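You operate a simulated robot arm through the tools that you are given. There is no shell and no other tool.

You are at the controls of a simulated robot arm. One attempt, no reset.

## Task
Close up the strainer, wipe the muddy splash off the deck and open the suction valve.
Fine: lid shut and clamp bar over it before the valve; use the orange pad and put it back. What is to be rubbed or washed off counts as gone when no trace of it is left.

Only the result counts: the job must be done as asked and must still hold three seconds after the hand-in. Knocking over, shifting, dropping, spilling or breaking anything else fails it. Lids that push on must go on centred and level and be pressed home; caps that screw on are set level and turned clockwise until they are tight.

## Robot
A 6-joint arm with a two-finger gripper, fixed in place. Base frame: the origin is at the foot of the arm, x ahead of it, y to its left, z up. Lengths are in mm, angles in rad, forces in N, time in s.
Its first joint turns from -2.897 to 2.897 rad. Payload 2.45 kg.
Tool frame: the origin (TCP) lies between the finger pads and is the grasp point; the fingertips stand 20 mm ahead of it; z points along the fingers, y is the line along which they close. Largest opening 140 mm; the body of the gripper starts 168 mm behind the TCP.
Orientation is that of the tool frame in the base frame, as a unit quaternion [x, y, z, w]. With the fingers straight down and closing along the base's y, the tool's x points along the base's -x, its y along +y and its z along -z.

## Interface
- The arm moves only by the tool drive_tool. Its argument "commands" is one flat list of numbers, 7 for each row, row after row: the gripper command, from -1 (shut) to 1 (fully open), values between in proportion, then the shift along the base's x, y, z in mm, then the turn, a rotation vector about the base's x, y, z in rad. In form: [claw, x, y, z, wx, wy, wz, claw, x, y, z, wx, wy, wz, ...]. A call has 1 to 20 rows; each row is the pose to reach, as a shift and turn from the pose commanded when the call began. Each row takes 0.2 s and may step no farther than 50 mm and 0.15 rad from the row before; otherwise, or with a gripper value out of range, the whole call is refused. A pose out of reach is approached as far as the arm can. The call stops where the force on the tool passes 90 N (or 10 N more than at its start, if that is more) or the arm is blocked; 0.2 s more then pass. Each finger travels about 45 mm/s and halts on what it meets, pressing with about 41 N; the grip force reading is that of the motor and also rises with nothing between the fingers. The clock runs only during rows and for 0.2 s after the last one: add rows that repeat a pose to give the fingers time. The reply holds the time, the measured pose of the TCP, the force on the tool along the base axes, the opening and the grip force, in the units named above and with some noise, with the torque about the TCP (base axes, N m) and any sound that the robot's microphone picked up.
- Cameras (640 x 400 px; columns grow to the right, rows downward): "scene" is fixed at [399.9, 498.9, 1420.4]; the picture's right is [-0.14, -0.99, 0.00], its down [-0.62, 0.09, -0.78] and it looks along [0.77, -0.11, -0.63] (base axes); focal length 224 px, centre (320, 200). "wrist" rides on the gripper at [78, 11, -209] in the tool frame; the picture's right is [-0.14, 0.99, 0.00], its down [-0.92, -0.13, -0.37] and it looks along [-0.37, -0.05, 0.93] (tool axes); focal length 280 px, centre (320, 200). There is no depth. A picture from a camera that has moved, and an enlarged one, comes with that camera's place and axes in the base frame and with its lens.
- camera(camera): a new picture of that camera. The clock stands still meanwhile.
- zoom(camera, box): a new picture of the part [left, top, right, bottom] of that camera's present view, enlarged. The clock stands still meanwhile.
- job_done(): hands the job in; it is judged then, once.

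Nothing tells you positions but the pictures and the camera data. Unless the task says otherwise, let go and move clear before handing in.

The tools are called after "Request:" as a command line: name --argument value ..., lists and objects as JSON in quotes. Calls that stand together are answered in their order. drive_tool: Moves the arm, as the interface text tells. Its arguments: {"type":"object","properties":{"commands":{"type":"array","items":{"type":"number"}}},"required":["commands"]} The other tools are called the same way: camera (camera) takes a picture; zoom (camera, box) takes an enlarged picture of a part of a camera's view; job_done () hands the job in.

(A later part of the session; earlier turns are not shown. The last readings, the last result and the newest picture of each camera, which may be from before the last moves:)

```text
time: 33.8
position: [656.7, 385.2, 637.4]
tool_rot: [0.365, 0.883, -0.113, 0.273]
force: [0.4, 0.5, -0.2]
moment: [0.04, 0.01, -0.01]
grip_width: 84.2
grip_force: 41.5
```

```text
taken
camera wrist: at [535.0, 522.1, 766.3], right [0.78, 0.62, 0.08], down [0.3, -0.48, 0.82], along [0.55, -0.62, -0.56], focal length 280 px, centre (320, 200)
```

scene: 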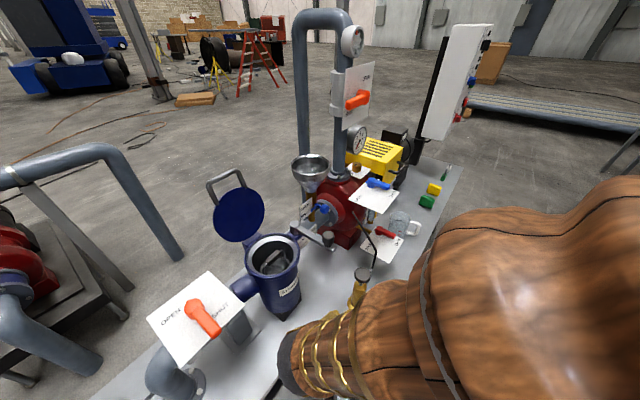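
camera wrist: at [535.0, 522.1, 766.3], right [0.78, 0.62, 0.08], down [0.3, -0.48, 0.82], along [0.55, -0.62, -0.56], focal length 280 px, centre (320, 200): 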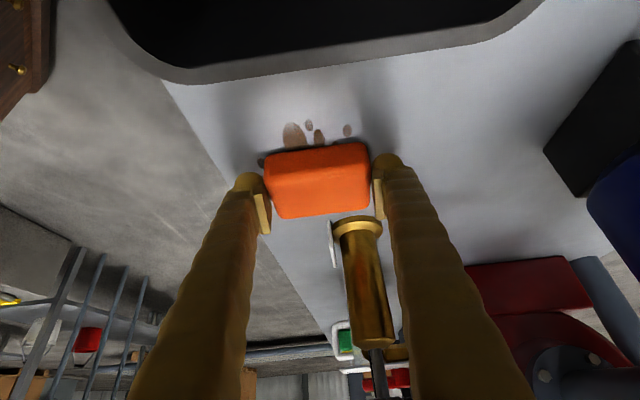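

Request:
drive_tool --commands '[-0.2, 0, 0, -1, 0, 0, 0, -0.2, 0, 0, -2, 0, 0, 0, -0.2, 0, 0, -2, 0, 0, 0]'

Request:
drive_tool --commands '[-0.2, 0, 0, -1, 0, 0, 0, -0.2, 0, 0, -2, 0, 0, 0, -0.2, 0, 0, -2, 0, 0, 0]'

Request:
drive_tool --commands '[-0.2, 0, 0, -1, 0, 0, 0, -0.2, 0, 0, -1, 0, 0, 0]'

```text
time: 34.6
position: [658.3, 385.9, 636.9]
tool_rot: [0.365, 0.882, -0.113, 0.275]
force: [-9.8, -5.9, 46.7]
moment: [1.2, 0.3, 0.26]
grip_width: 84.2
grip_force: 41.2
```

```text
time: 35.2
position: [659.4, 386.1, 636.3]
tool_rot: [0.366, 0.882, -0.114, 0.275]
force: [-9.6, -2.0, 22.8]
moment: [0.28, 0.67, 0.19]
grip_width: 84.3
grip_force: 41.5
stopped in row 3: the force on the tool passed its limit at 92 N (the readings are from after the stop); the commanded pose is now the measured one
```

```text
time: 35.8
position: [658.6, 384.9, 636.5]
tool_rot: [0.364, 0.882, -0.113, 0.276]
force: [-4.0, -5.1, 57.3]
moment: [0.52, 1.19, 0.09]
grip_width: 84.2
grip_force: 40.9
```

Contact made; that is a bit hard, so ease off before stroking.

Request:
drive_tool --commands '[-0.2, 0, 0, 1, 0, 0, 0, -0.2, 0, 0, 1, 0, 0, 0]'

```text
time: 36.4
position: [659.1, 384.7, 636.1]
tool_rot: [0.365, 0.882, -0.113, 0.275]
force: [10.8, -2.8, 40.4]
moment: [0.5, 0.19, -0.15]
grip_width: 83.9
grip_force: 40.7
```

Request:
drive_tool --commands '[-0.2, 0, 0, 1, 0, 0, 0, -0.2, 0, 0, 1, 0, 0, 0]'

```text
time: 37.0
position: [657.9, 384.3, 636.6]
tool_rot: [0.365, 0.882, -0.114, 0.274]
force: [6.0, 4.6, 16.5]
moment: [0.49, 0.02, -0.13]
grip_width: 84.5
grip_force: 40.7
```

About 16 N now. Stroke back and forth along the skid over the splash.

Request:
drive_tool --commands '[-0.2, -8.5, 8.5, 0, 0, 0, 0, -0.2, -17, 17, 0, 0, 0, 0, -0.2, -25.5, 25.5, 0, 0, 0, 0, -0.2, -17, 17, 0, 0, 0, 0, -0.2, -8.5, 8.5, 0, 0, 0, 0, -0.2, 0, 0, 0, 0, 0, 0, -0.2, 8.5, -8.5, 0, 0, 0, 0, -0.2, 17, -17, 0, 0, 0, 0, -0.2, 25.5, -25.5, 0, 0, 0, 0]'

Request:
camera --camera "wrist"

```text
time: 39.0
position: [685.6, 358.9, 635.8]
tool_rot: [0.365, 0.883, -0.113, 0.274]
force: [-4.2, 3.3, 8.8]
moment: [0.32, 0.26, 0.0]
grip_width: 84.4
grip_force: 41.0
```

```text
taken
camera wrist: at [563.1, 497.2, 764.3], right [0.78, 0.62, 0.08], down [0.3, -0.48, 0.83], along [0.55, -0.62, -0.56], focal length 280 px, centre (320, 200)
```

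wrist: 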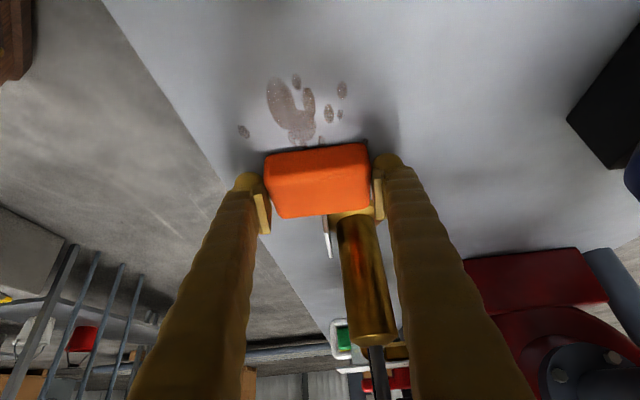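

The mud is fading; more passes with slightly more pressure and side offsets.

Request:
drive_tool --commands '[-0.2, -18.4, 7.1, -0.7, 0, 0, 0, -0.2, -31.8, 20.5, -0.7, 0, 0, 0, -0.2, -44.5, 33.2, -0.7, 0, 0, 0, -0.2, -58, 46.7, -0.7, 0, 0, 0, -0.2, -44.5, 33.2, -0.7, 0, 0, 0, -0.2, -31.8, 20.5, -0.7, 0, 0, 0, -0.2, -18.4, 7.1, -0.7, 0, 0, 0, -0.2, -5.7, -5.7, -0.7, 0, 0, 0, -0.2, 5.7, 5.7, -0.7, 0, 0, 0, -0.2, -7.1, 18.4, -0.7, 0, 0, 0, -0.2, -20.5, 31.8, -0.7, 0, 0, 0, -0.2, -33.2, 44.5, -0.7, 0, 0, 0, -0.2, -46.7, 58, -0.7, 0, 0, 0, -0.2, -33.2, 44.5, -0.7, 0, 0, 0, -0.2, -20.5, 31.8, -0.7, 0, 0, 0, -0.2, -7.1, 18.4, -0.7, 0, 0, 0, -0.2, 5.7, 5.7, -0.7, 0, 0, 0]'

Request:
camera --camera "wrist"

```text
time: 42.6
position: [691.1, 366.3, 634.1]
tool_rot: [0.365, 0.882, -0.113, 0.275]
force: [-22.3, 27.0, 56.7]
moment: [0.97, 0.44, 0.06]
grip_width: 84.3
grip_force: 41.3
```

```text
taken
camera wrist: at [567.6, 503.2, 763.0], right [0.78, 0.62, 0.08], down [0.3, -0.48, 0.83], along [0.55, -0.62, -0.56], focal length 280 px, centre (320, 200)
```

wrist: 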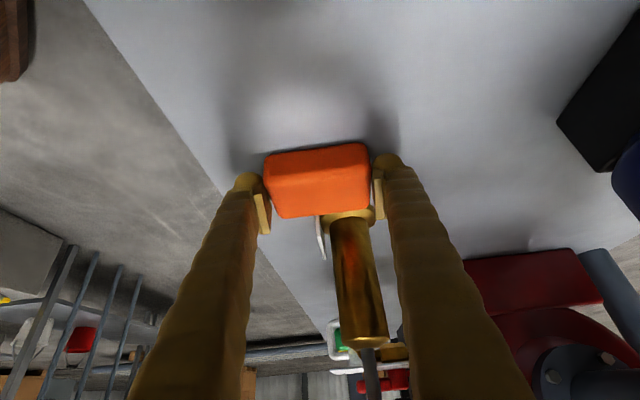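

The visible part looks clean. Lift and inspect.

Request:
drive_tool --commands '[-0.2, 0, 0, 5, 0, 0, 0, -0.2, 0, 0, 30, 0, 0, 0, -0.2, 0, 0, 70, 0, 0, 0, -0.2, 0, 0, 110, 0, 0, 0, -0.2, 0, 0, 150, 0, 0, 0, -0.2, 0, 0, 150, 0, 0, 0]'

Request:
camera --camera "wrist"

Request:
zoom --camera "wrist" --box '[200, 0, 440, 160]'

```text
time: 44.0
position: [690.9, 364.7, 783.8]
tool_rot: [0.365, 0.883, -0.113, 0.274]
force: [-0.3, 0.8, -0.3]
moment: [0.0, -0.03, -0.02]
grip_width: 84.2
grip_force: 40.9
```

```text
taken
camera wrist: at [568.0, 502.2, 912.3], right [0.78, 0.62, 0.08], down [0.3, -0.48, 0.83], along [0.55, -0.62, -0.56], focal length 280 px, centre (320, 200)
```

wrist: 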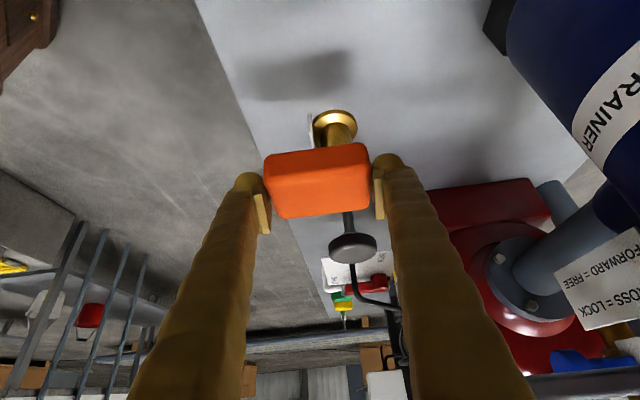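

```text
2.50 times, centred on (320, 80) of wrist
camera zoom: at [568.0, 502.2, 912.3], right [0.78, 0.62, 0.08], down [0.3, -0.48, 0.83], along [0.55, -0.62, -0.56], focal length 701 px, centre (320, 500)
```

zoom: 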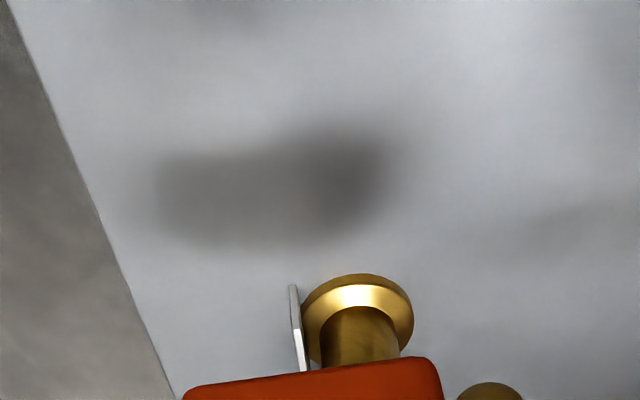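

It looks gone from here. I'll raise and swing out so that the fixed camera can confirm before returning the pad.

Request:
drive_tool --commands '[-0.2, 0, 0, 45, 0, 0, 0, -0.2, 0, 0, 90, 0, 0, 0, -0.2, 0, 0, 135, 0, 0, 0, -0.2, 0, 0, 180, 0, 0, 0, -0.2, 0, 0, 225, 0, 0, 0, -0.2, 0, 0, 264, 0, 0, 0, -0.2, 30, -38, 264, 0, 0, 0, -0.2, 60, -76, 264, 0, 0, 0, -0.2, 89, -115, 264, 0, 0, 0, -0.2, 89, -115, 264, 0, 0, 0]'

Request:
zoom --camera "scene" --box '[280, 270, 420, 380]'

Request:
zoom --camera "scene" --box '[315, 310, 375, 365]'

```text
time: 46.2
position: [775.2, 252.2, 1050.5]
tool_rot: [0.364, 0.883, -0.113, 0.274]
force: [0.1, 0.3, -0.1]
moment: [-0.02, 0.04, 0.02]
grip_width: 84.2
grip_force: 40.8
```

```text
3.64 times, centred on (350, 325) of scene
camera zoom: at [399.9, 498.9, 1420.4], right [-0.14, -0.99, 0.0], down [-0.62, 0.09, -0.78], along [0.77, -0.11, -0.63], focal length 813 px, centre (211, -254)
```

zoom: 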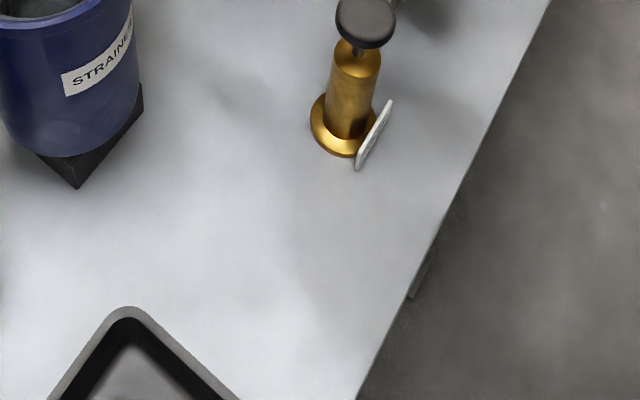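

```text
7.27 times, centred on (345, 338) of scene
camera zoom: at [399.9, 498.9, 1420.4], right [-0.14, -0.99, 0.0], down [-0.62, 0.09, -0.78], along [0.77, -0.11, -0.63], focal length 1626 px, centre (138, -800)
```

zoom: 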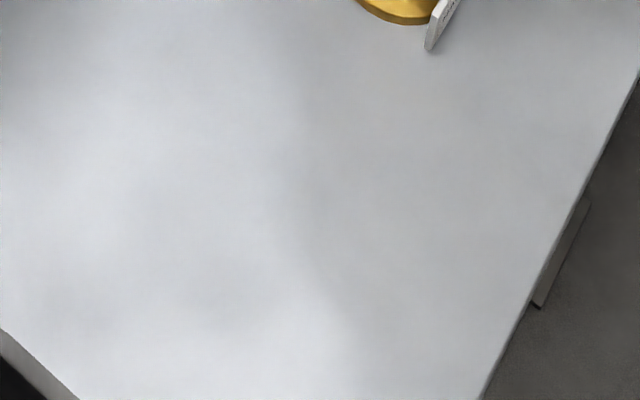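

The deck is clean with no trace. Now return the pad: rotate the tool back to the grasp heading while moving along the skid at height.

Request:
drive_tool --commands '[-0.2, 4, -28, 0, 0, 0, 0.143, -0.2, 12, -57, 0, 0, 0, 0.286, -0.2, 28, -85, 0, 0, 0, 0.428, -0.2, 46, -113, 0, 0, 0, 0.571, -0.2, 64, -142, 0, 0, 0, 0.714, -0.2, 82, -170, 0, 0, 0, 0.857, -0.2, 100, -198, 0, 0, 0, 1.0, -0.2, 118, -227, 0, 0, 0, 1.142, -0.2, 136, -255, 0, 0, 0, 1.285, -0.2, 155, -283, 0, 0, 0, 1.428, -0.2, 175, -312, 0, 0, 0, 1.571, -0.2, 175, -312, 0, 0, 0, 1.571]'

```text
time: 48.8
position: [953.5, -63.5, 1049.3]
tool_rot: [-0.366, 0.882, 0.114, 0.274]
force: [0.4, -0.1, 0.1]
moment: [0.0, 0.01, -0.01]
grip_width: 84.1
grip_force: 41.0
```

Request:
drive_tool --commands '[-0.2, 18, -16, -37, 0, 0, 0, -0.2, 36, -31, -74, 0, 0, 0, -0.2, 55, -47, -111, 0, 0, 0, -0.2, 73, -62, -148, 0, 0, 0, -0.2, 91, -78, -185, 0, 0, 0, -0.2, 110, -93, -222, 0, 0, 0, -0.2, 128, -109, -259, 0, 0, 0, -0.2, 146, -124, -296, 0, 0, 0, -0.2, 146, -124, -296, 0, 0, 0]'

Request:
drive_tool --commands '[-0.2, 0, 0, 0, 0, 0, 0]'

Request:
drive_tool --commands '[-0.2, 0, 0, 0, 0, 0, 0]'

Request:
camera --camera "wrist"

Request:
camera --camera "scene"

```text
time: 50.8
position: [1101.6, -185.3, 754.2]
tool_rot: [-0.367, 0.882, 0.114, 0.275]
force: [-0.9, 0.0, -0.7]
moment: [-0.01, 0.01, 0.0]
grip_width: 84.0
grip_force: 41.4
```

```text
time: 51.2
position: [1102.1, -186.3, 753.7]
tool_rot: [-0.366, 0.882, 0.113, 0.274]
force: [-0.3, 0.2, -0.7]
moment: [-0.02, -0.01, 0.02]
grip_width: 84.3
grip_force: 40.3
```

```text
time: 51.6
position: [1099.9, -187.8, 755.3]
tool_rot: [-0.367, 0.882, 0.115, 0.274]
force: [0.8, -0.8, -1.1]
moment: [-0.01, 0.0, -0.01]
grip_width: 84.1
grip_force: 40.2
```

```text
taken
camera wrist: at [963.9, -308.0, 882.7], right [-0.62, 0.78, 0.08], down [0.48, 0.3, 0.83], along [0.62, 0.55, -0.56], focal length 280 px, centre (320, 200)
```

wrist: 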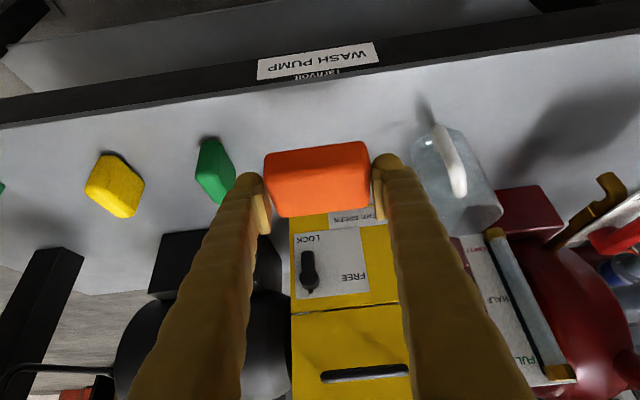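

```text
taken
```

scene: 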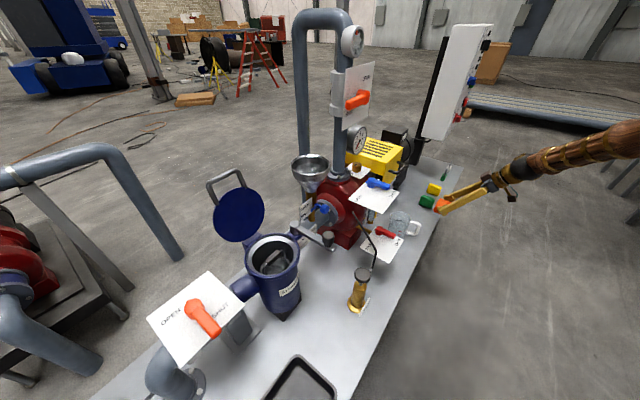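

Pad is over its spot. Move in and down to ~12 mm above, then creep to contact.

Request:
drive_tool --commands '[-0.2, 13, 14, -20, 0, 0, 0, -0.2, 26, 28, -45, 0, 0, 0, -0.2, 38.4, 41.3, -75, 0, 0, 0, -0.2, 38.4, 41.3, -100, 0, 0, 0, -0.2, 38.4, 41.3, -112, 0, 0, 0, -0.2, 38.4, 41.3, -112, 0, 0, 0]'

Request:
drive_tool --commands '[-0.2, 0, 0, -1, 0, 0, 0, -0.2, 0, 0, -2, 0, 0, 0, -0.2, 0, 0, -2, 0, 0, 0]'

```text
time: 53.0
position: [1140.3, -142.5, 640.1]
tool_rot: [-0.366, 0.882, 0.113, 0.273]
force: [0.0, 0.0, 0.3]
moment: [0.01, -0.03, 0.03]
grip_width: 83.9
grip_force: 41.5
```

```text
time: 53.8
position: [1139.4, -142.8, 638.8]
tool_rot: [-0.367, 0.882, 0.114, 0.274]
force: [-0.6, 0.6, -0.9]
moment: [-0.01, 0.01, 0.01]
grip_width: 84.1
grip_force: 41.2
```

Request:
drive_tool --commands '[-0.2, 0, -1, -1, 0, 0, 0, -0.2, 0, -2, -2, 0, 0, 0]'

Request:
drive_tool --commands '[-0.2, 0, 0, -1, 0, 0, 0, -0.2, 0, 0, -1, 0, 0, 0]'

Request:
drive_tool --commands '[-0.2, 0, 0, -1, 0, 0, 0, -0.2, 0, 0, -1, 0, 0, 0]'

```text
time: 54.4
position: [1137.9, -145.8, 637.3]
tool_rot: [-0.366, 0.882, 0.114, 0.275]
force: [0.4, 3.9, 6.8]
moment: [0.24, 0.28, -0.17]
grip_width: 84.2
grip_force: 41.3
```

```text
time: 55.0
position: [1138.9, -146.6, 637.7]
tool_rot: [-0.366, 0.882, 0.114, 0.275]
force: [-3.6, 6.4, 21.3]
moment: [0.12, 0.74, -0.11]
grip_width: 83.9
grip_force: 40.4
```

```text
time: 55.6
position: [1139.8, -146.8, 637.4]
tool_rot: [-0.366, 0.882, 0.113, 0.275]
force: [-3.9, 1.7, 38.3]
moment: [-0.24, 1.06, -0.08]
grip_width: 84.2
grip_force: 41.3
```

The pad is on the deck. Ease off and open the fingers.

Request:
drive_tool --commands '[-0.2, 0, 0, 1.6, 0, 0, 0, -0.2, 0, 0, 1.6, 0, 0, 0]'

Request:
drive_tool --commands '[0.3, 0, 0, 0, 0, 0, 0, 0.6, 0, 0, 0, 0, 0, 0, 0.6, 0, 0, 0, 0, 0, 0, 0.6, 0, 0, 0, 0, 0, 0]'

Request:
camera --camera "wrist"

```text
time: 56.2
position: [1140.4, -146.5, 637.6]
tool_rot: [-0.365, 0.883, 0.113, 0.274]
force: [7.9, -3.5, 24.2]
moment: [-0.41, 0.1, 0.14]
grip_width: 84.3
grip_force: 41.4
```

```text
time: 57.2
position: [1140.1, -146.7, 636.7]
tool_rot: [-0.366, 0.882, 0.114, 0.274]
force: [-0.3, 0.3, -0.1]
moment: [-0.01, 0.0, -0.02]
grip_width: 111.9
grip_force: 0.1
```

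```text
taken
camera wrist: at [1001.5, -267.3, 764.7], right [-0.62, 0.78, 0.08], down [0.48, 0.3, 0.83], along [0.62, 0.55, -0.56], focal length 280 px, centre (320, 200)
```

wrist: 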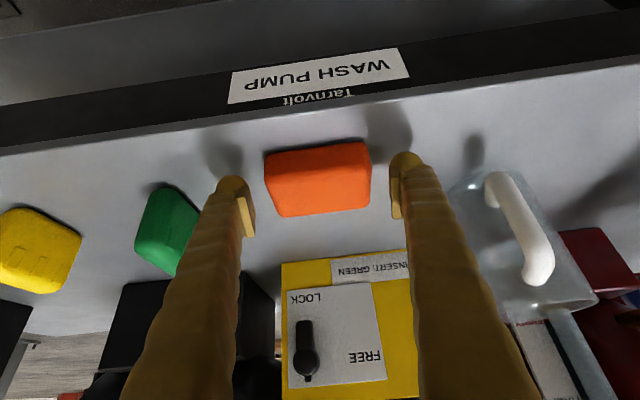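

The pad is back and free. Back out along the tool axis, then check its place in the scene camera.

Request:
drive_tool --commands '[0.6, -4, -4, 8, 0, 0, 0, 0.6, -16, -16, 33, 0, 0, 0, 0.6, -32, -32, 66, 0, 0, 0, 0.6, -48, -48, 99, 0, 0, 0, 0.6, -64, -64, 132, 0, 0, 0, 0.6, -64, -64, 132, 0, 0, 0]'

Request:
zoom --camera "scene" --box '[380, 170, 470, 260]'

Request:
zoom --camera "wrist" --box '[180, 90, 460, 265]'

```text
time: 58.6
position: [1074.0, -207.1, 769.4]
tool_rot: [-0.365, 0.882, 0.114, 0.274]
force: [-0.8, 0.4, 0.9]
moment: [0.01, 0.01, 0.03]
grip_width: 112.1
grip_force: 0.1
```

```text
4.44 times, centred on (425, 215) of scene
camera zoom: at [399.9, 498.9, 1420.4], right [-0.14, -0.99, 0.0], down [-0.62, 0.09, -0.78], along [0.77, -0.11, -0.63], focal length 994 px, centre (-147, 133)
```

zoom: 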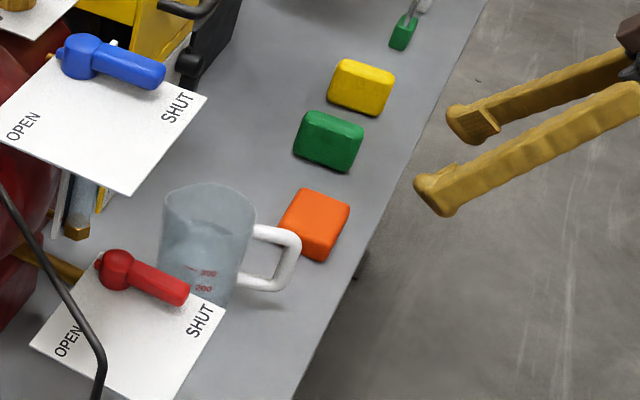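

```text
2.29 times, centred on (320, 178) of wrist
camera zoom: at [936.3, -329.7, 896.8], right [-0.62, 0.78, 0.08], down [0.48, 0.3, 0.83], along [0.62, 0.55, -0.56], focal length 641 px, centre (320, 251)
```

zoom: 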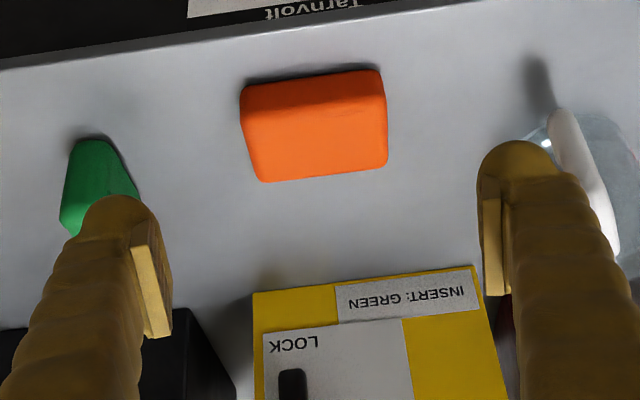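

The pad sits exactly where it was. Next is the lid: I'll rise clear of everything and fly to a viewpoint in front of the strainer.

Request:
drive_tool --commands '[0.6, 0, 0, 45, 0, 0, 0, 0.6, 0, 0, 90, 0, 0, 0, 0.6, 0, 0, 135, 0, 0, 0, 0.6, 0, 0, 180, 0, 0, 0, 0.6, -10, 10, 225, 0, 0, 0, 0.6, -25, 25, 270, 0, 0, 0, 0.6, -40, 40, 315, 0, 0, 0, 0.6, -55, 55, 360, 0, 0, 0, 0.6, -75, 75, 400, 0, 0, 0, 0.6, -95, 95, 435, 0, 0, 0, 0.6, -120, 120, 470, 0, 0, 0, 0.6, -152, 152, 480, 0, 0, 0, 0.6, -185, 185, 480, 0, 0, 0, 0.6, -218, 218, 480, 0, 0, 0, 0.6, -251, 251, 480, 0, 0, 0, 0.6, -284, 284, 480, 0, 0, 0, 0.6, -317, 317, 480, 0, 0, 0, 0.6, -350, 350, 480, 0, 0, 0, 0.6, -383, 383, 480, 0, 0, 0, 0.6, -383, 383, 480, 0, 0, 0]'

```text
time: 62.8
position: [692.6, 175.6, 1251.5]
tool_rot: [-0.365, 0.882, 0.114, 0.274]
force: [-0.8, -0.2, 0.8]
moment: [-0.01, 0.03, -0.05]
grip_width: 112.1
grip_force: 0.1
```

Request:
drive_tool --commands '[0.6, -8, 42, 0, 0, 0, 0, 0.6, -15, 84, 0, 0, 0, 0, 0.6, -23, 126, 0, 0, 0, 0, 0.6, -30, 168, 0, 0, 0, 0, 0.6, -38, 210, 0, 0, 0, 0, 0.6, -45, 252, 0, 0, 0, 0, 0.6, -45, 252, 0, 0, 0, 0]'

Request:
camera --camera "wrist"

Request:
camera --camera "scene"

```text
time: 64.4
position: [648.9, 420.9, 1251.1]
tool_rot: [-0.366, 0.882, 0.114, 0.274]
force: [-0.1, -0.4, 0.1]
moment: [-0.01, 0.02, -0.02]
grip_width: 112.4
grip_force: 0.1
```

```text
taken
camera wrist: at [510.9, 299.6, 1380.1], right [-0.62, 0.78, 0.08], down [0.48, 0.3, 0.83], along [0.62, 0.55, -0.56], focal length 280 px, centre (320, 200)
```

wrist: 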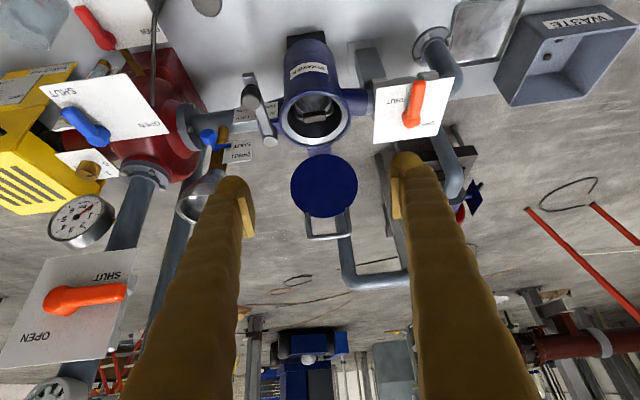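

```text
taken
```

scene: 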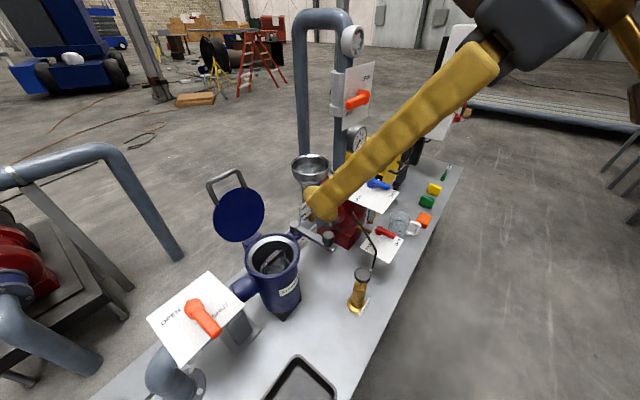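

Great view. Zoom in on the lid, handle, strainer and orange valve.

Request:
zoom --camera "wrist" --box '[240, 60, 400, 260]'

Request:
zoom --camera "wrist" --box '[220, 60, 300, 160]'

Request:
zoom --camera "wrist" --box '[350, 20, 490, 160]'

Request:
zoom --camera "scene" --box '[190, 150, 350, 330]'

```text
2.00 times, centred on (320, 160) of wrist
camera zoom: at [510.9, 299.6, 1380.1], right [-0.62, 0.78, 0.08], down [0.48, 0.3, 0.83], along [0.62, 0.55, -0.56], focal length 561 px, centre (320, 280)
```

zoom: 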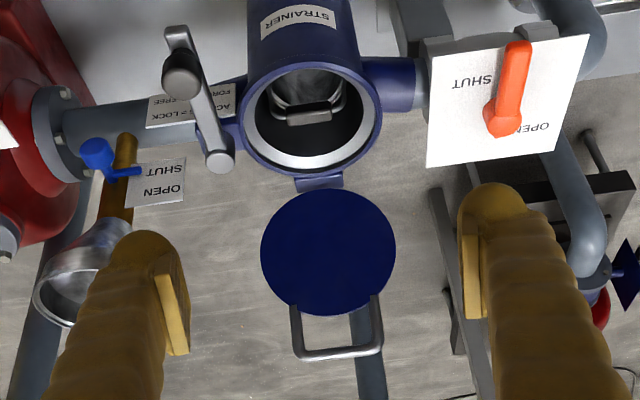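

```text
4.00 times, centred on (260, 110) of wrist
camera zoom: at [510.9, 299.6, 1380.1], right [-0.62, 0.78, 0.08], down [0.48, 0.3, 0.83], along [0.62, 0.55, -0.56], focal length 1122 px, centre (560, 560)
```

zoom: 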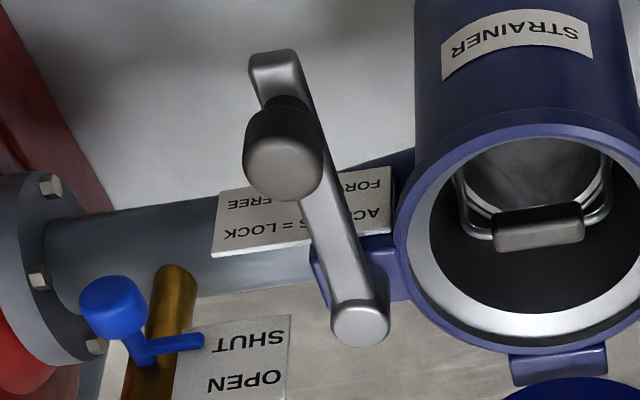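

```text
2.86 times, centred on (420, 90) of wrist
camera zoom: at [510.9, 299.6, 1380.1], right [-0.62, 0.78, 0.08], down [0.48, 0.3, 0.83], along [0.62, 0.55, -0.56], focal length 801 px, centre (34, 514)
```

zoom: 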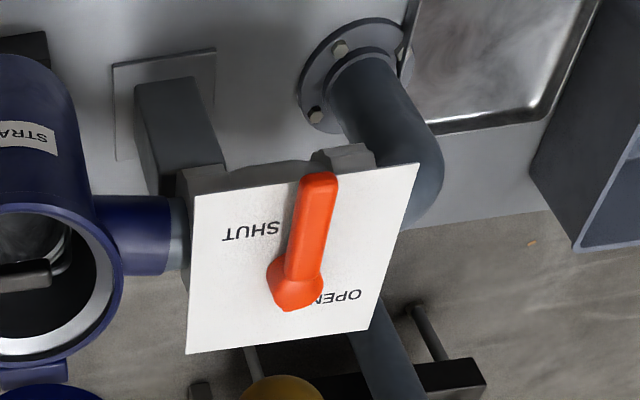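

```text
2.22 times, centred on (270, 240) of scene
camera zoom: at [399.9, 498.9, 1420.4], right [-0.14, -0.99, 0.0], down [-0.62, 0.09, -0.78], along [0.77, -0.11, -0.63], focal length 497 px, centre (431, 111)
```

zoom: 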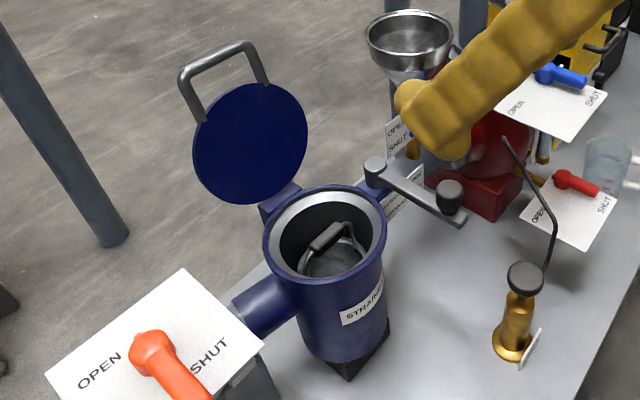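

Request:
zoom --camera "wrist" --box '[280, 190, 370, 250]'

Request:
zoom --camera "scene" --box '[200, 160, 280, 250]'

```text
6.67 times, centred on (325, 220) of wrist
camera zoom: at [510.9, 299.6, 1380.1], right [-0.62, 0.78, 0.08], down [0.48, 0.3, 0.83], along [0.62, 0.55, -0.56], focal length 1869 px, centre (287, 67)
```

zoom: 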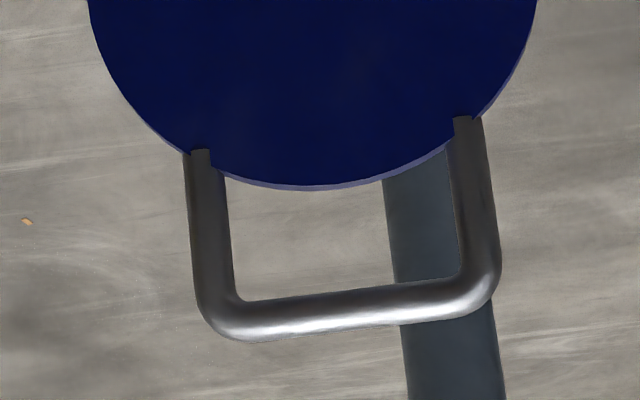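

```text
4.44 times, centred on (240, 205) of scene
camera zoom: at [399.9, 498.9, 1420.4], right [-0.14, -0.99, 0.0], down [-0.62, 0.09, -0.78], along [0.77, -0.11, -0.63], focal length 994 px, centre (676, 178)
```

zoom: 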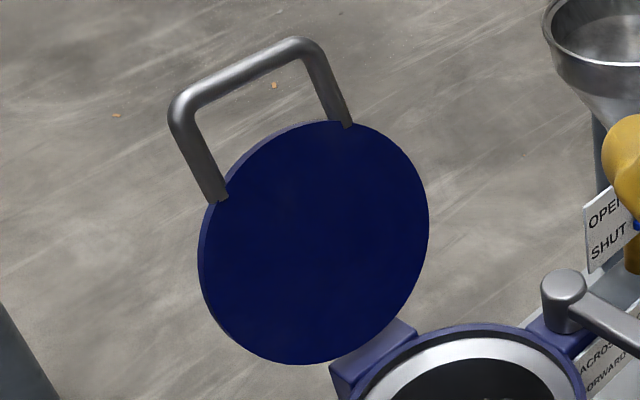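

The handle is an in-plane loop off the lid's free edge, bar at about e1=168, e2=1128, z=1103; hinge near e2=1090, z=885. I'll cage the bar loosely between the fingers and swing it down. First roll the tool 90° about its own axis so the fingers close across the bar.

Request:
drive_tool --commands '[0.0, 0, 0, 0, 0.057, 0.057, -0.1179, 0.0, 0, 0, 0, 0.114, 0.114, -0.2358, 0.0, 0, 0, 0, 0.1711, 0.1711, -0.3537, 0.0, 0, 0, 0, 0.2281, 0.2281, -0.4716, 0.0, 0, 0, 0, 0.2851, 0.2851, -0.5895, 0.0, 0, 0, 0, 0.3421, 0.3421, -0.7074, 0.0, 0, 0, 0, 0.3991, 0.3991, -0.8253, 0.0, 0, 0, 0, 0.4562, 0.4562, -0.9432, 0.0, 0, 0, 0, 0.5132, 0.5132, -1.0611, 0.0, 0, 0, 0, 0.5702, 0.5702, -1.179, 0.0, 0, 0, 0, 0.6271, 0.6271, -1.2964, 0.0, 0, 0, 0, 0.6271, 0.6271, -1.2964]'

```text
time: 67.0
position: [646.2, 424.9, 1249.7]
tool_rot: [0.367, 0.882, 0.273, 0.115]
force: [-0.8, -0.4, 0.0]
moment: [0.02, 0.0, -0.02]
grip_width: 69.8
grip_force: 0.1
```

Request:
drive_tool --commands '[0.0, 27.7, 25.4, -6, 0.02, -0.02, 0, 0.0, 55.4, 50.8, -12, 0.04, -0.04, 0, 0.0, 83.2, 76.2, -18, 0.06, -0.06, 0, 0.0, 110.9, 101.6, -24, 0.08, -0.08, 0, 0.0, 138.6, 127, -30, 0.1, -0.1, 0, 0.0, 166.4, 152.4, -36, 0.12, -0.12, 0, 0.0, 194.1, 177.8, -42, 0.1414, -0.1414, 0, 0.0, 194.1, 177.8, -42, 0.1414, -0.1414, 0]'

Request:
camera --camera "wrist"

Request:
camera --camera "scene"

```text
time: 68.8
position: [840.6, 603.0, 1208.8]
tool_rot: [0.352, 0.851, 0.36, 0.151]
force: [-0.2, -0.4, 0.3]
moment: [-0.01, 0.0, -0.02]
grip_width: 70.0
grip_force: 0.0
```

```text
taken
camera wrist: at [683.3, 558.3, 1361.9], right [0.58, 0.39, 0.71], down [0.4, -0.9, 0.17], along [0.71, 0.19, -0.68], focal length 280 px, centre (320, 200)
```

wrist: 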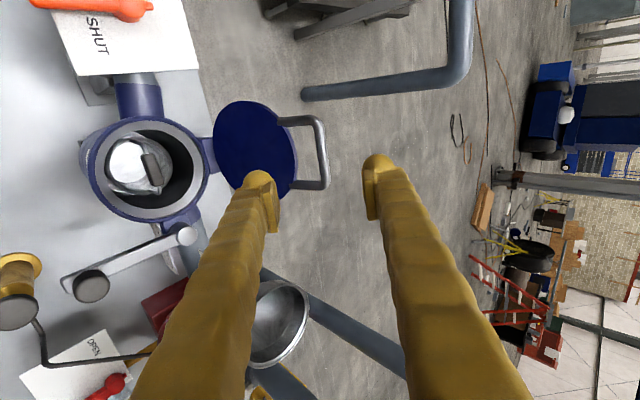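

```text
taken
```

scene: 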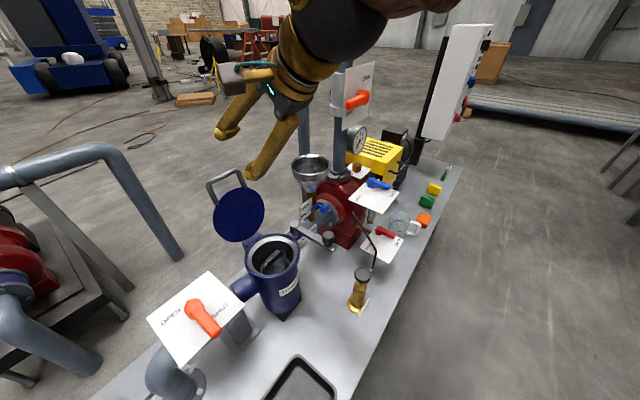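

The tool axis is aligned with the middle of the handle bar (about 156 mm ahead). Narrow the opening to ~46 mm and advance 110 mm.

Request:
drive_tool --commands '[-0.35, 13.2, 13.2, -18, 0, 0, 0, -0.35, 26.4, 26.4, -36.2, 0, 0, 0, -0.35, 39.6, 39.6, -54.3, 0, 0, 0, -0.35, 55.8, 55.8, -76.6, 0, 0, 0, -0.35, 55.8, 55.8, -76.6, 0, 0, 0]'

Request:
camera --camera "wrist"

Request:
zoom --camera "scene" --box '[180, 80, 340, 260]'

```text
time: 70.0
position: [894.7, 659.7, 1132.3]
tool_rot: [0.353, 0.851, 0.36, 0.15]
force: [-0.4, 0.0, 0.3]
moment: [0.0, -0.01, -0.03]
grip_width: 45.4
grip_force: 0.0
```

```text
taken
camera wrist: at [738.0, 614.1, 1284.9], right [0.58, 0.39, 0.71], down [0.4, -0.9, 0.17], along [0.71, 0.19, -0.68], focal length 280 px, centre (320, 200)
```

wrist: 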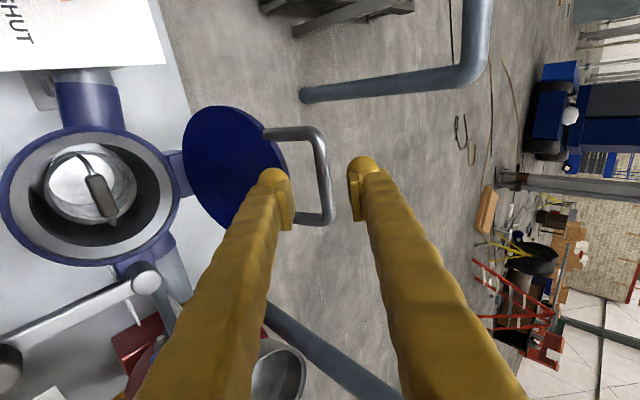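

```text
2.22 times, centred on (260, 170) of scene
camera zoom: at [399.9, 498.9, 1420.4], right [-0.14, -0.99, 0.0], down [-0.62, 0.09, -0.78], along [0.77, -0.11, -0.63], focal length 497 px, centre (453, 267)
```

zoom: 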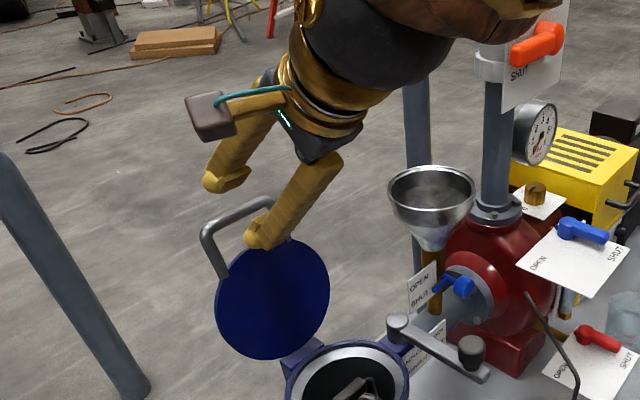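

Request:
zoom --camera "wrist" --box '[230, 110, 410, 250]'

```text
2.86 times, centred on (320, 180) of wrist
camera zoom: at [738.0, 614.1, 1284.9], right [0.58, 0.39, 0.71], down [0.4, -0.9, 0.17], along [0.71, 0.19, -0.68], focal length 801 px, centre (320, 257)
```

zoom: 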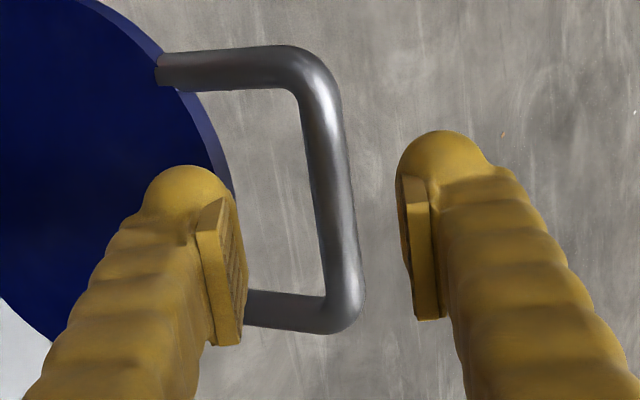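

Advance the rest with a 4 mm correction so the bar sits between the fingers.

Request:
drive_tool --commands '[-0.35, 8.8, 8.8, -10.2, 0, 0, 0, -0.35, 17.5, 17.5, -20.4, 0, 0, 0, -0.35, 26.3, 26.3, -30.6, 0, 0, 0, -0.35, 26.3, 26.3, -30.6, 0, 0, 0]'

Request:
zoom --camera "wrist" --box '[230, 110, 410, 250]'

Request:
zoom --camera "scene" --box '[200, 110, 300, 220]'

```text
time: 71.0
position: [923.0, 686.7, 1102.2]
tool_rot: [0.352, 0.851, 0.359, 0.151]
force: [-3.7, -6.6, 6.0]
moment: [-0.33, 0.25, 0.02]
grip_width: 46.9
grip_force: 1.3
```

```text
2.86 times, centred on (320, 180) of wrist
camera zoom: at [765.6, 641.2, 1255.3], right [0.58, 0.39, 0.71], down [0.4, -0.9, 0.17], along [0.71, 0.19, -0.68], focal length 801 px, centre (320, 257)
```

zoom: 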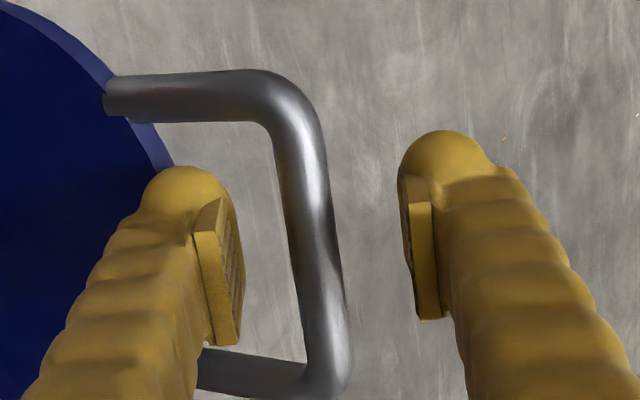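

```text
3.64 times, centred on (250, 165) of scene
camera zoom: at [399.9, 498.9, 1420.4], right [-0.14, -0.99, 0.0], down [-0.62, 0.09, -0.78], along [0.77, -0.11, -0.63], focal length 813 px, centre (574, 327)
```

zoom: 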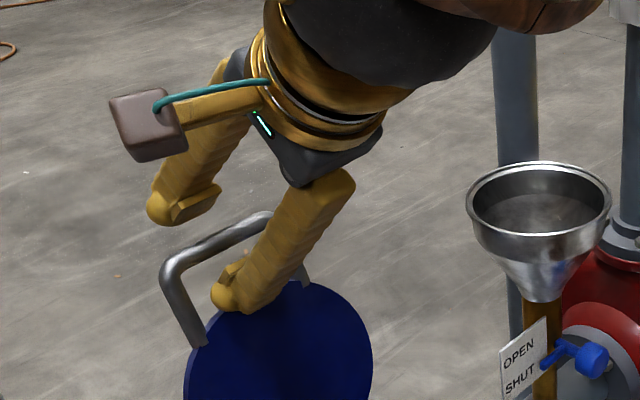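

The lower fingertip is lightly touching the lid edge. Back off 6 mm along the tool axis and narrow the cage to about 24 mm.

Request:
drive_tool --commands '[-0.35, -3, -3, 4.2, 0, 0, 0, -0.5, -3, -3, 4.2, 0, 0, 0, -0.66, -3, -3, 4.2, 0, 0, 0, -0.66, -3, -3, 4.2, 0, 0, 0]'

Request:
zoom --camera "wrist" --box '[230, 110, 410, 250]'

Request:
zoom --camera "scene" --box '[200, 110, 300, 220]'

```text
time: 72.0
position: [920.6, 683.3, 1105.2]
tool_rot: [0.352, 0.851, 0.358, 0.15]
force: [0.0, 0.1, -0.9]
moment: [-0.01, 0.0, 0.01]
grip_width: 23.7
grip_force: 0.1
```

```text
2.86 times, centred on (320, 180) of wrist
camera zoom: at [762.9, 638.3, 1258.9], right [0.58, 0.39, 0.71], down [0.4, -0.9, 0.17], along [0.71, 0.19, -0.68], focal length 801 px, centre (320, 257)
```

zoom: 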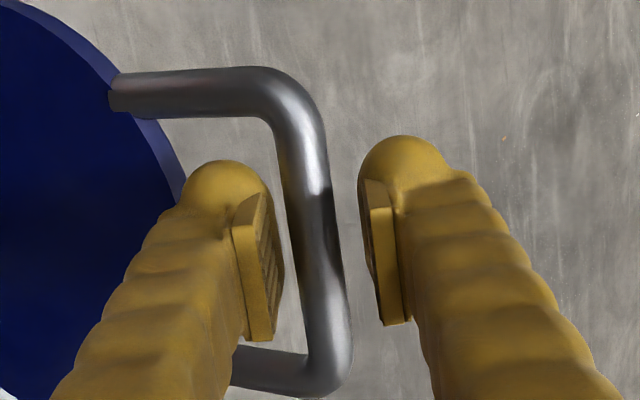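

```text
3.64 times, centred on (250, 165) of scene
camera zoom: at [399.9, 498.9, 1420.4], right [-0.14, -0.99, 0.0], down [-0.62, 0.09, -0.78], along [0.77, -0.11, -0.63], focal length 813 px, centre (574, 327)
```

zoom: 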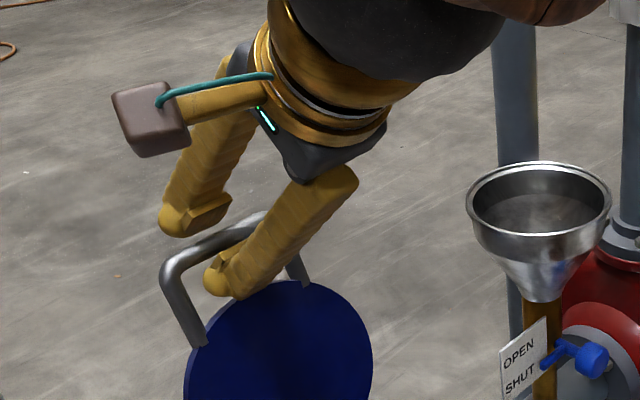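

The bar is caged between the finger pads. Advance 4 mm more for a fuller hold, then begin the arc about the hinge.

Request:
drive_tool --commands '[-0.66, 2, 2, -2.8, 0, 0, 0, -0.66, 2, 2, -2.8, 0, 0, 0]'

```text
time: 72.6
position: [922.4, 685.6, 1103.4]
tool_rot: [0.353, 0.851, 0.359, 0.15]
force: [-0.2, -0.1, -0.8]
moment: [-0.02, 0.03, -0.01]
grip_width: 23.6
grip_force: 0.0
```

Request:
drive_tool --commands '[-0.66, -8.9, -8.9, 2.8, 0, 0, 0, -0.66, -16.8, -16.8, 4.7, 0, 0, 0, -0.66, -24.8, -24.8, 6.0, 0, 0, 0, -0.66, -32.8, -32.8, 6.7, 0, 0, 0, -0.66, -40.9, -40.9, 6.8, 0, 0, 0, -0.66, -48.9, -48.9, 6.3, 0, 0, 0]'

Request:
zoom --camera "wrist" --box '[230, 110, 410, 250]'

Request:
zoom --camera "scene" --box '[180, 110, 340, 290]'

```text
time: 74.0
position: [873.3, 635.2, 1110.2]
tool_rot: [0.353, 0.85, 0.36, 0.152]
force: [4.4, -2.5, 26.4]
moment: [0.61, -0.21, -0.18]
grip_width: 37.2
grip_force: 9.4
```

```text
2.86 times, centred on (320, 180) of wrist
camera zoom: at [715.4, 590.3, 1262.4], right [0.58, 0.39, 0.71], down [0.4, -0.9, 0.17], along [0.71, 0.19, -0.68], focal length 801 px, centre (320, 257)
```

zoom: 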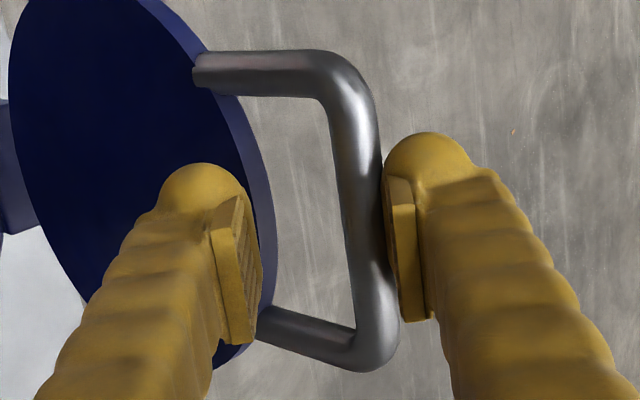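

```text
2.22 times, centred on (260, 200) of scene
camera zoom: at [399.9, 498.9, 1420.4], right [-0.14, -0.99, 0.0], down [-0.62, 0.09, -0.78], along [0.77, -0.11, -0.63], focal length 497 px, centre (453, 200)
```

zoom: 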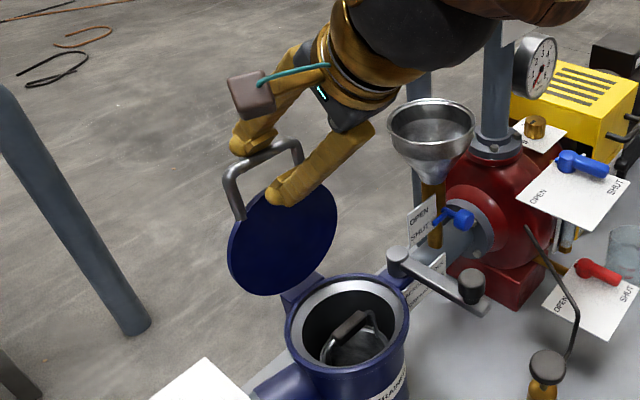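

The bar slid to the fingertips: the real arc is lower than I assumed, so the upper finger is riding on it (grip widened, 26 N up). I'll open a little, recentre on the bar and go deeper.

Request:
drive_tool --commands '[-0.35, 0, 0, 0, 0, 0, 0, -0.35, 3, 3, 4.5, 0, 0, 0, -0.35, 6, 6, 9, 0, 0, 0, -0.35, 6, 6, 9, 0, 0, 0]'

Request:
zoom --camera "wrist" --box '[230, 110, 410, 250]'

Request:
zoom --camera "scene" --box '[200, 120, 300, 230]'

```text
time: 75.0
position: [877.9, 641.4, 1118.2]
tool_rot: [0.353, 0.851, 0.359, 0.151]
force: [0.0, 0.1, -0.4]
moment: [0.01, 0.01, 0.0]
grip_width: 45.4
grip_force: 0.1
```

```text
2.86 times, centred on (320, 180) of wrist
camera zoom: at [720.8, 596.2, 1270.4], right [0.58, 0.39, 0.71], down [0.4, -0.9, 0.17], along [0.71, 0.19, -0.68], focal length 801 px, centre (320, 257)
```

zoom: 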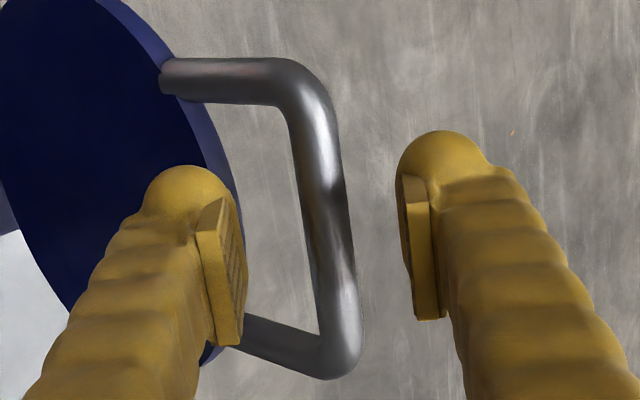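

```text
3.64 times, centred on (250, 175) of scene
camera zoom: at [399.9, 498.9, 1420.4], right [-0.14, -0.99, 0.0], down [-0.62, 0.09, -0.78], along [0.77, -0.11, -0.63], focal length 813 px, centre (574, 291)
```

zoom: 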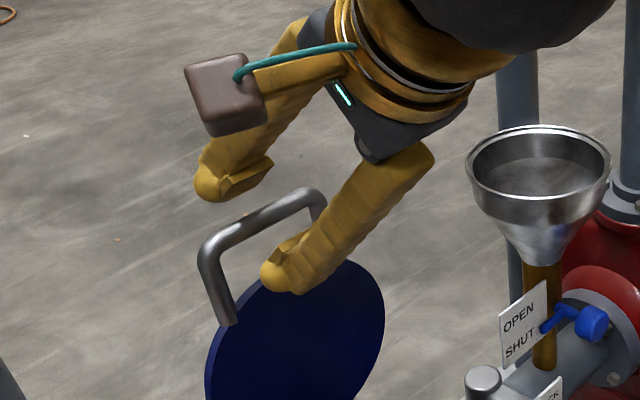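

Request:
drive_tool --commands '[-0.5, 1, 1, 1.4, 0, 0, 0, -0.5, 1, 1, 1.4, 0, 0, 0, -0.5, 6, 6, -5.5, 0, 0, 0, -0.5, 11.1, 11.1, -12.5, 0, 0, 0, -0.5, 11.1, 11.1, -12.5, 0, 0, 0]'

Request:
zoom --camera "wrist" --box '[230, 110, 410, 250]'

Request:
zoom --camera "scene" --box '[200, 120, 300, 230]'

```text
time: 76.2
position: [889.2, 652.2, 1104.0]
tool_rot: [0.353, 0.85, 0.36, 0.151]
force: [0.0, -0.4, -0.1]
moment: [-0.02, 0.0, -0.02]
grip_width: 35.0
grip_force: 0.1
```

```text
2.86 times, centred on (320, 180) of wrist
camera zoom: at [732.7, 607.6, 1257.7], right [0.58, 0.39, 0.71], down [0.4, -0.9, 0.17], along [0.71, 0.19, -0.68], focal length 801 px, centre (320, 257)
```

zoom: 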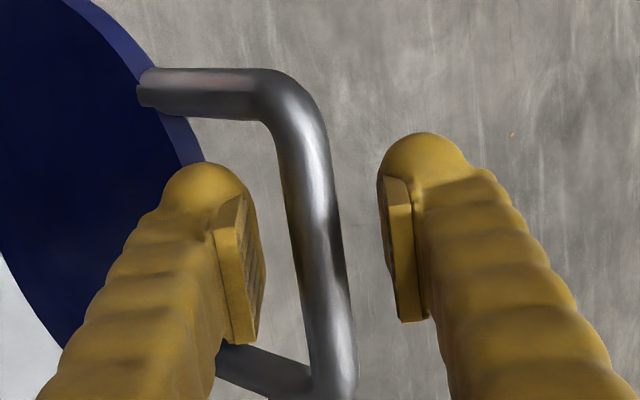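

```text
3.64 times, centred on (250, 175) of scene
camera zoom: at [399.9, 498.9, 1420.4], right [-0.14, -0.99, 0.0], down [-0.62, 0.09, -0.78], along [0.77, -0.11, -0.63], focal length 813 px, centre (574, 291)
```

zoom: 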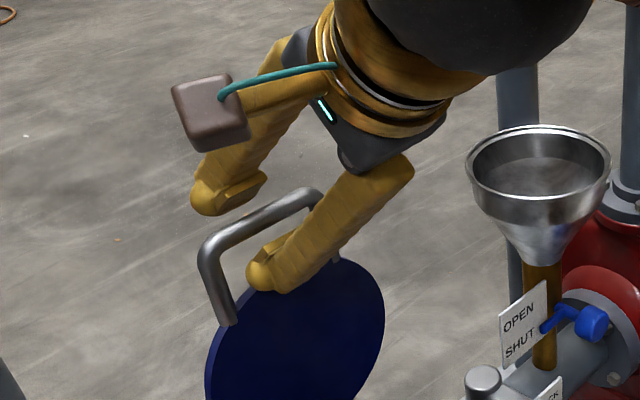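

Request:
drive_tool --commands '[-0.55, 1.5, 1.5, -2.1, 0, 0, 0, -0.6, 3, 3, -4.2, 0, 0, 0, -0.65, 3, 3, -4.2, 0, 0, 0, -0.8, 3, 3, -4.2, 0, 0, 0, -0.9, 3, 3, -4.2, 0, 0, 0, -0.9, 3, 3, -4.2, 0, 0, 0]'

Request:
zoom --camera "wrist" --box '[230, 110, 410, 250]'

```text
time: 77.6
position: [892.8, 655.3, 1099.0]
tool_rot: [0.353, 0.851, 0.359, 0.15]
force: [-0.7, 0.4, -4.8]
moment: [0.45, 0.35, -0.57]
grip_width: 8.4
grip_force: 33.7
```

```text
2.86 times, centred on (320, 180) of wrist
camera zoom: at [736.1, 610.1, 1253.5], right [0.58, 0.39, 0.71], down [0.4, -0.9, 0.17], along [0.71, 0.19, -0.68], focal length 801 px, centre (320, 257)
```

zoom: 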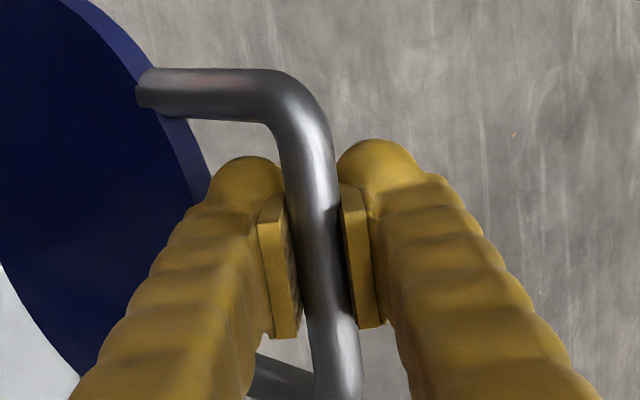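

The bar is firmly gripped now. Pull a short way along the arc and read the forces to refine the hinge centre.

Request:
drive_tool --commands '[-1, 0, 0, 0, 0, 0, 0, -1, -5.7, -5.7, -0.2, 0, 0, 0, -1, -11.3, -11.3, -0.7, 0, 0, 0, -1, -17, -17, -1.5, 0, 0, 0, -1, -17, -17, -1.5, 0, 0, 0]'

Request:
zoom --camera "wrist" --box '[230, 110, 410, 250]'

```text
time: 78.8
position: [876.2, 638.3, 1099.0]
tool_rot: [0.353, 0.85, 0.36, 0.15]
force: [-4.1, 3.7, -2.9]
moment: [0.44, 0.44, -0.59]
grip_width: 8.5
grip_force: 36.0
```

```text
2.86 times, centred on (320, 180) of wrist
camera zoom: at [719.3, 593.2, 1252.7], right [0.58, 0.39, 0.71], down [0.4, -0.9, 0.17], along [0.71, 0.19, -0.68], focal length 801 px, centre (320, 257)
```

zoom: 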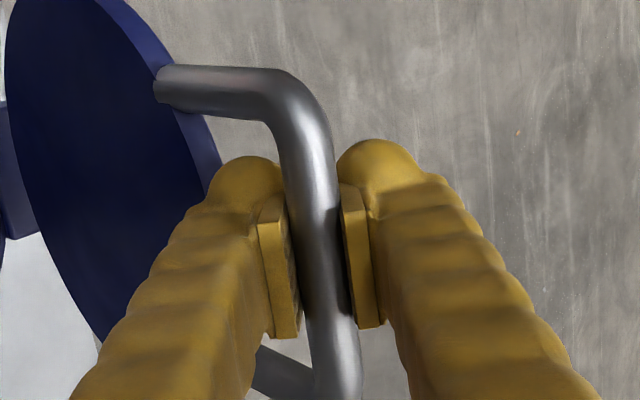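

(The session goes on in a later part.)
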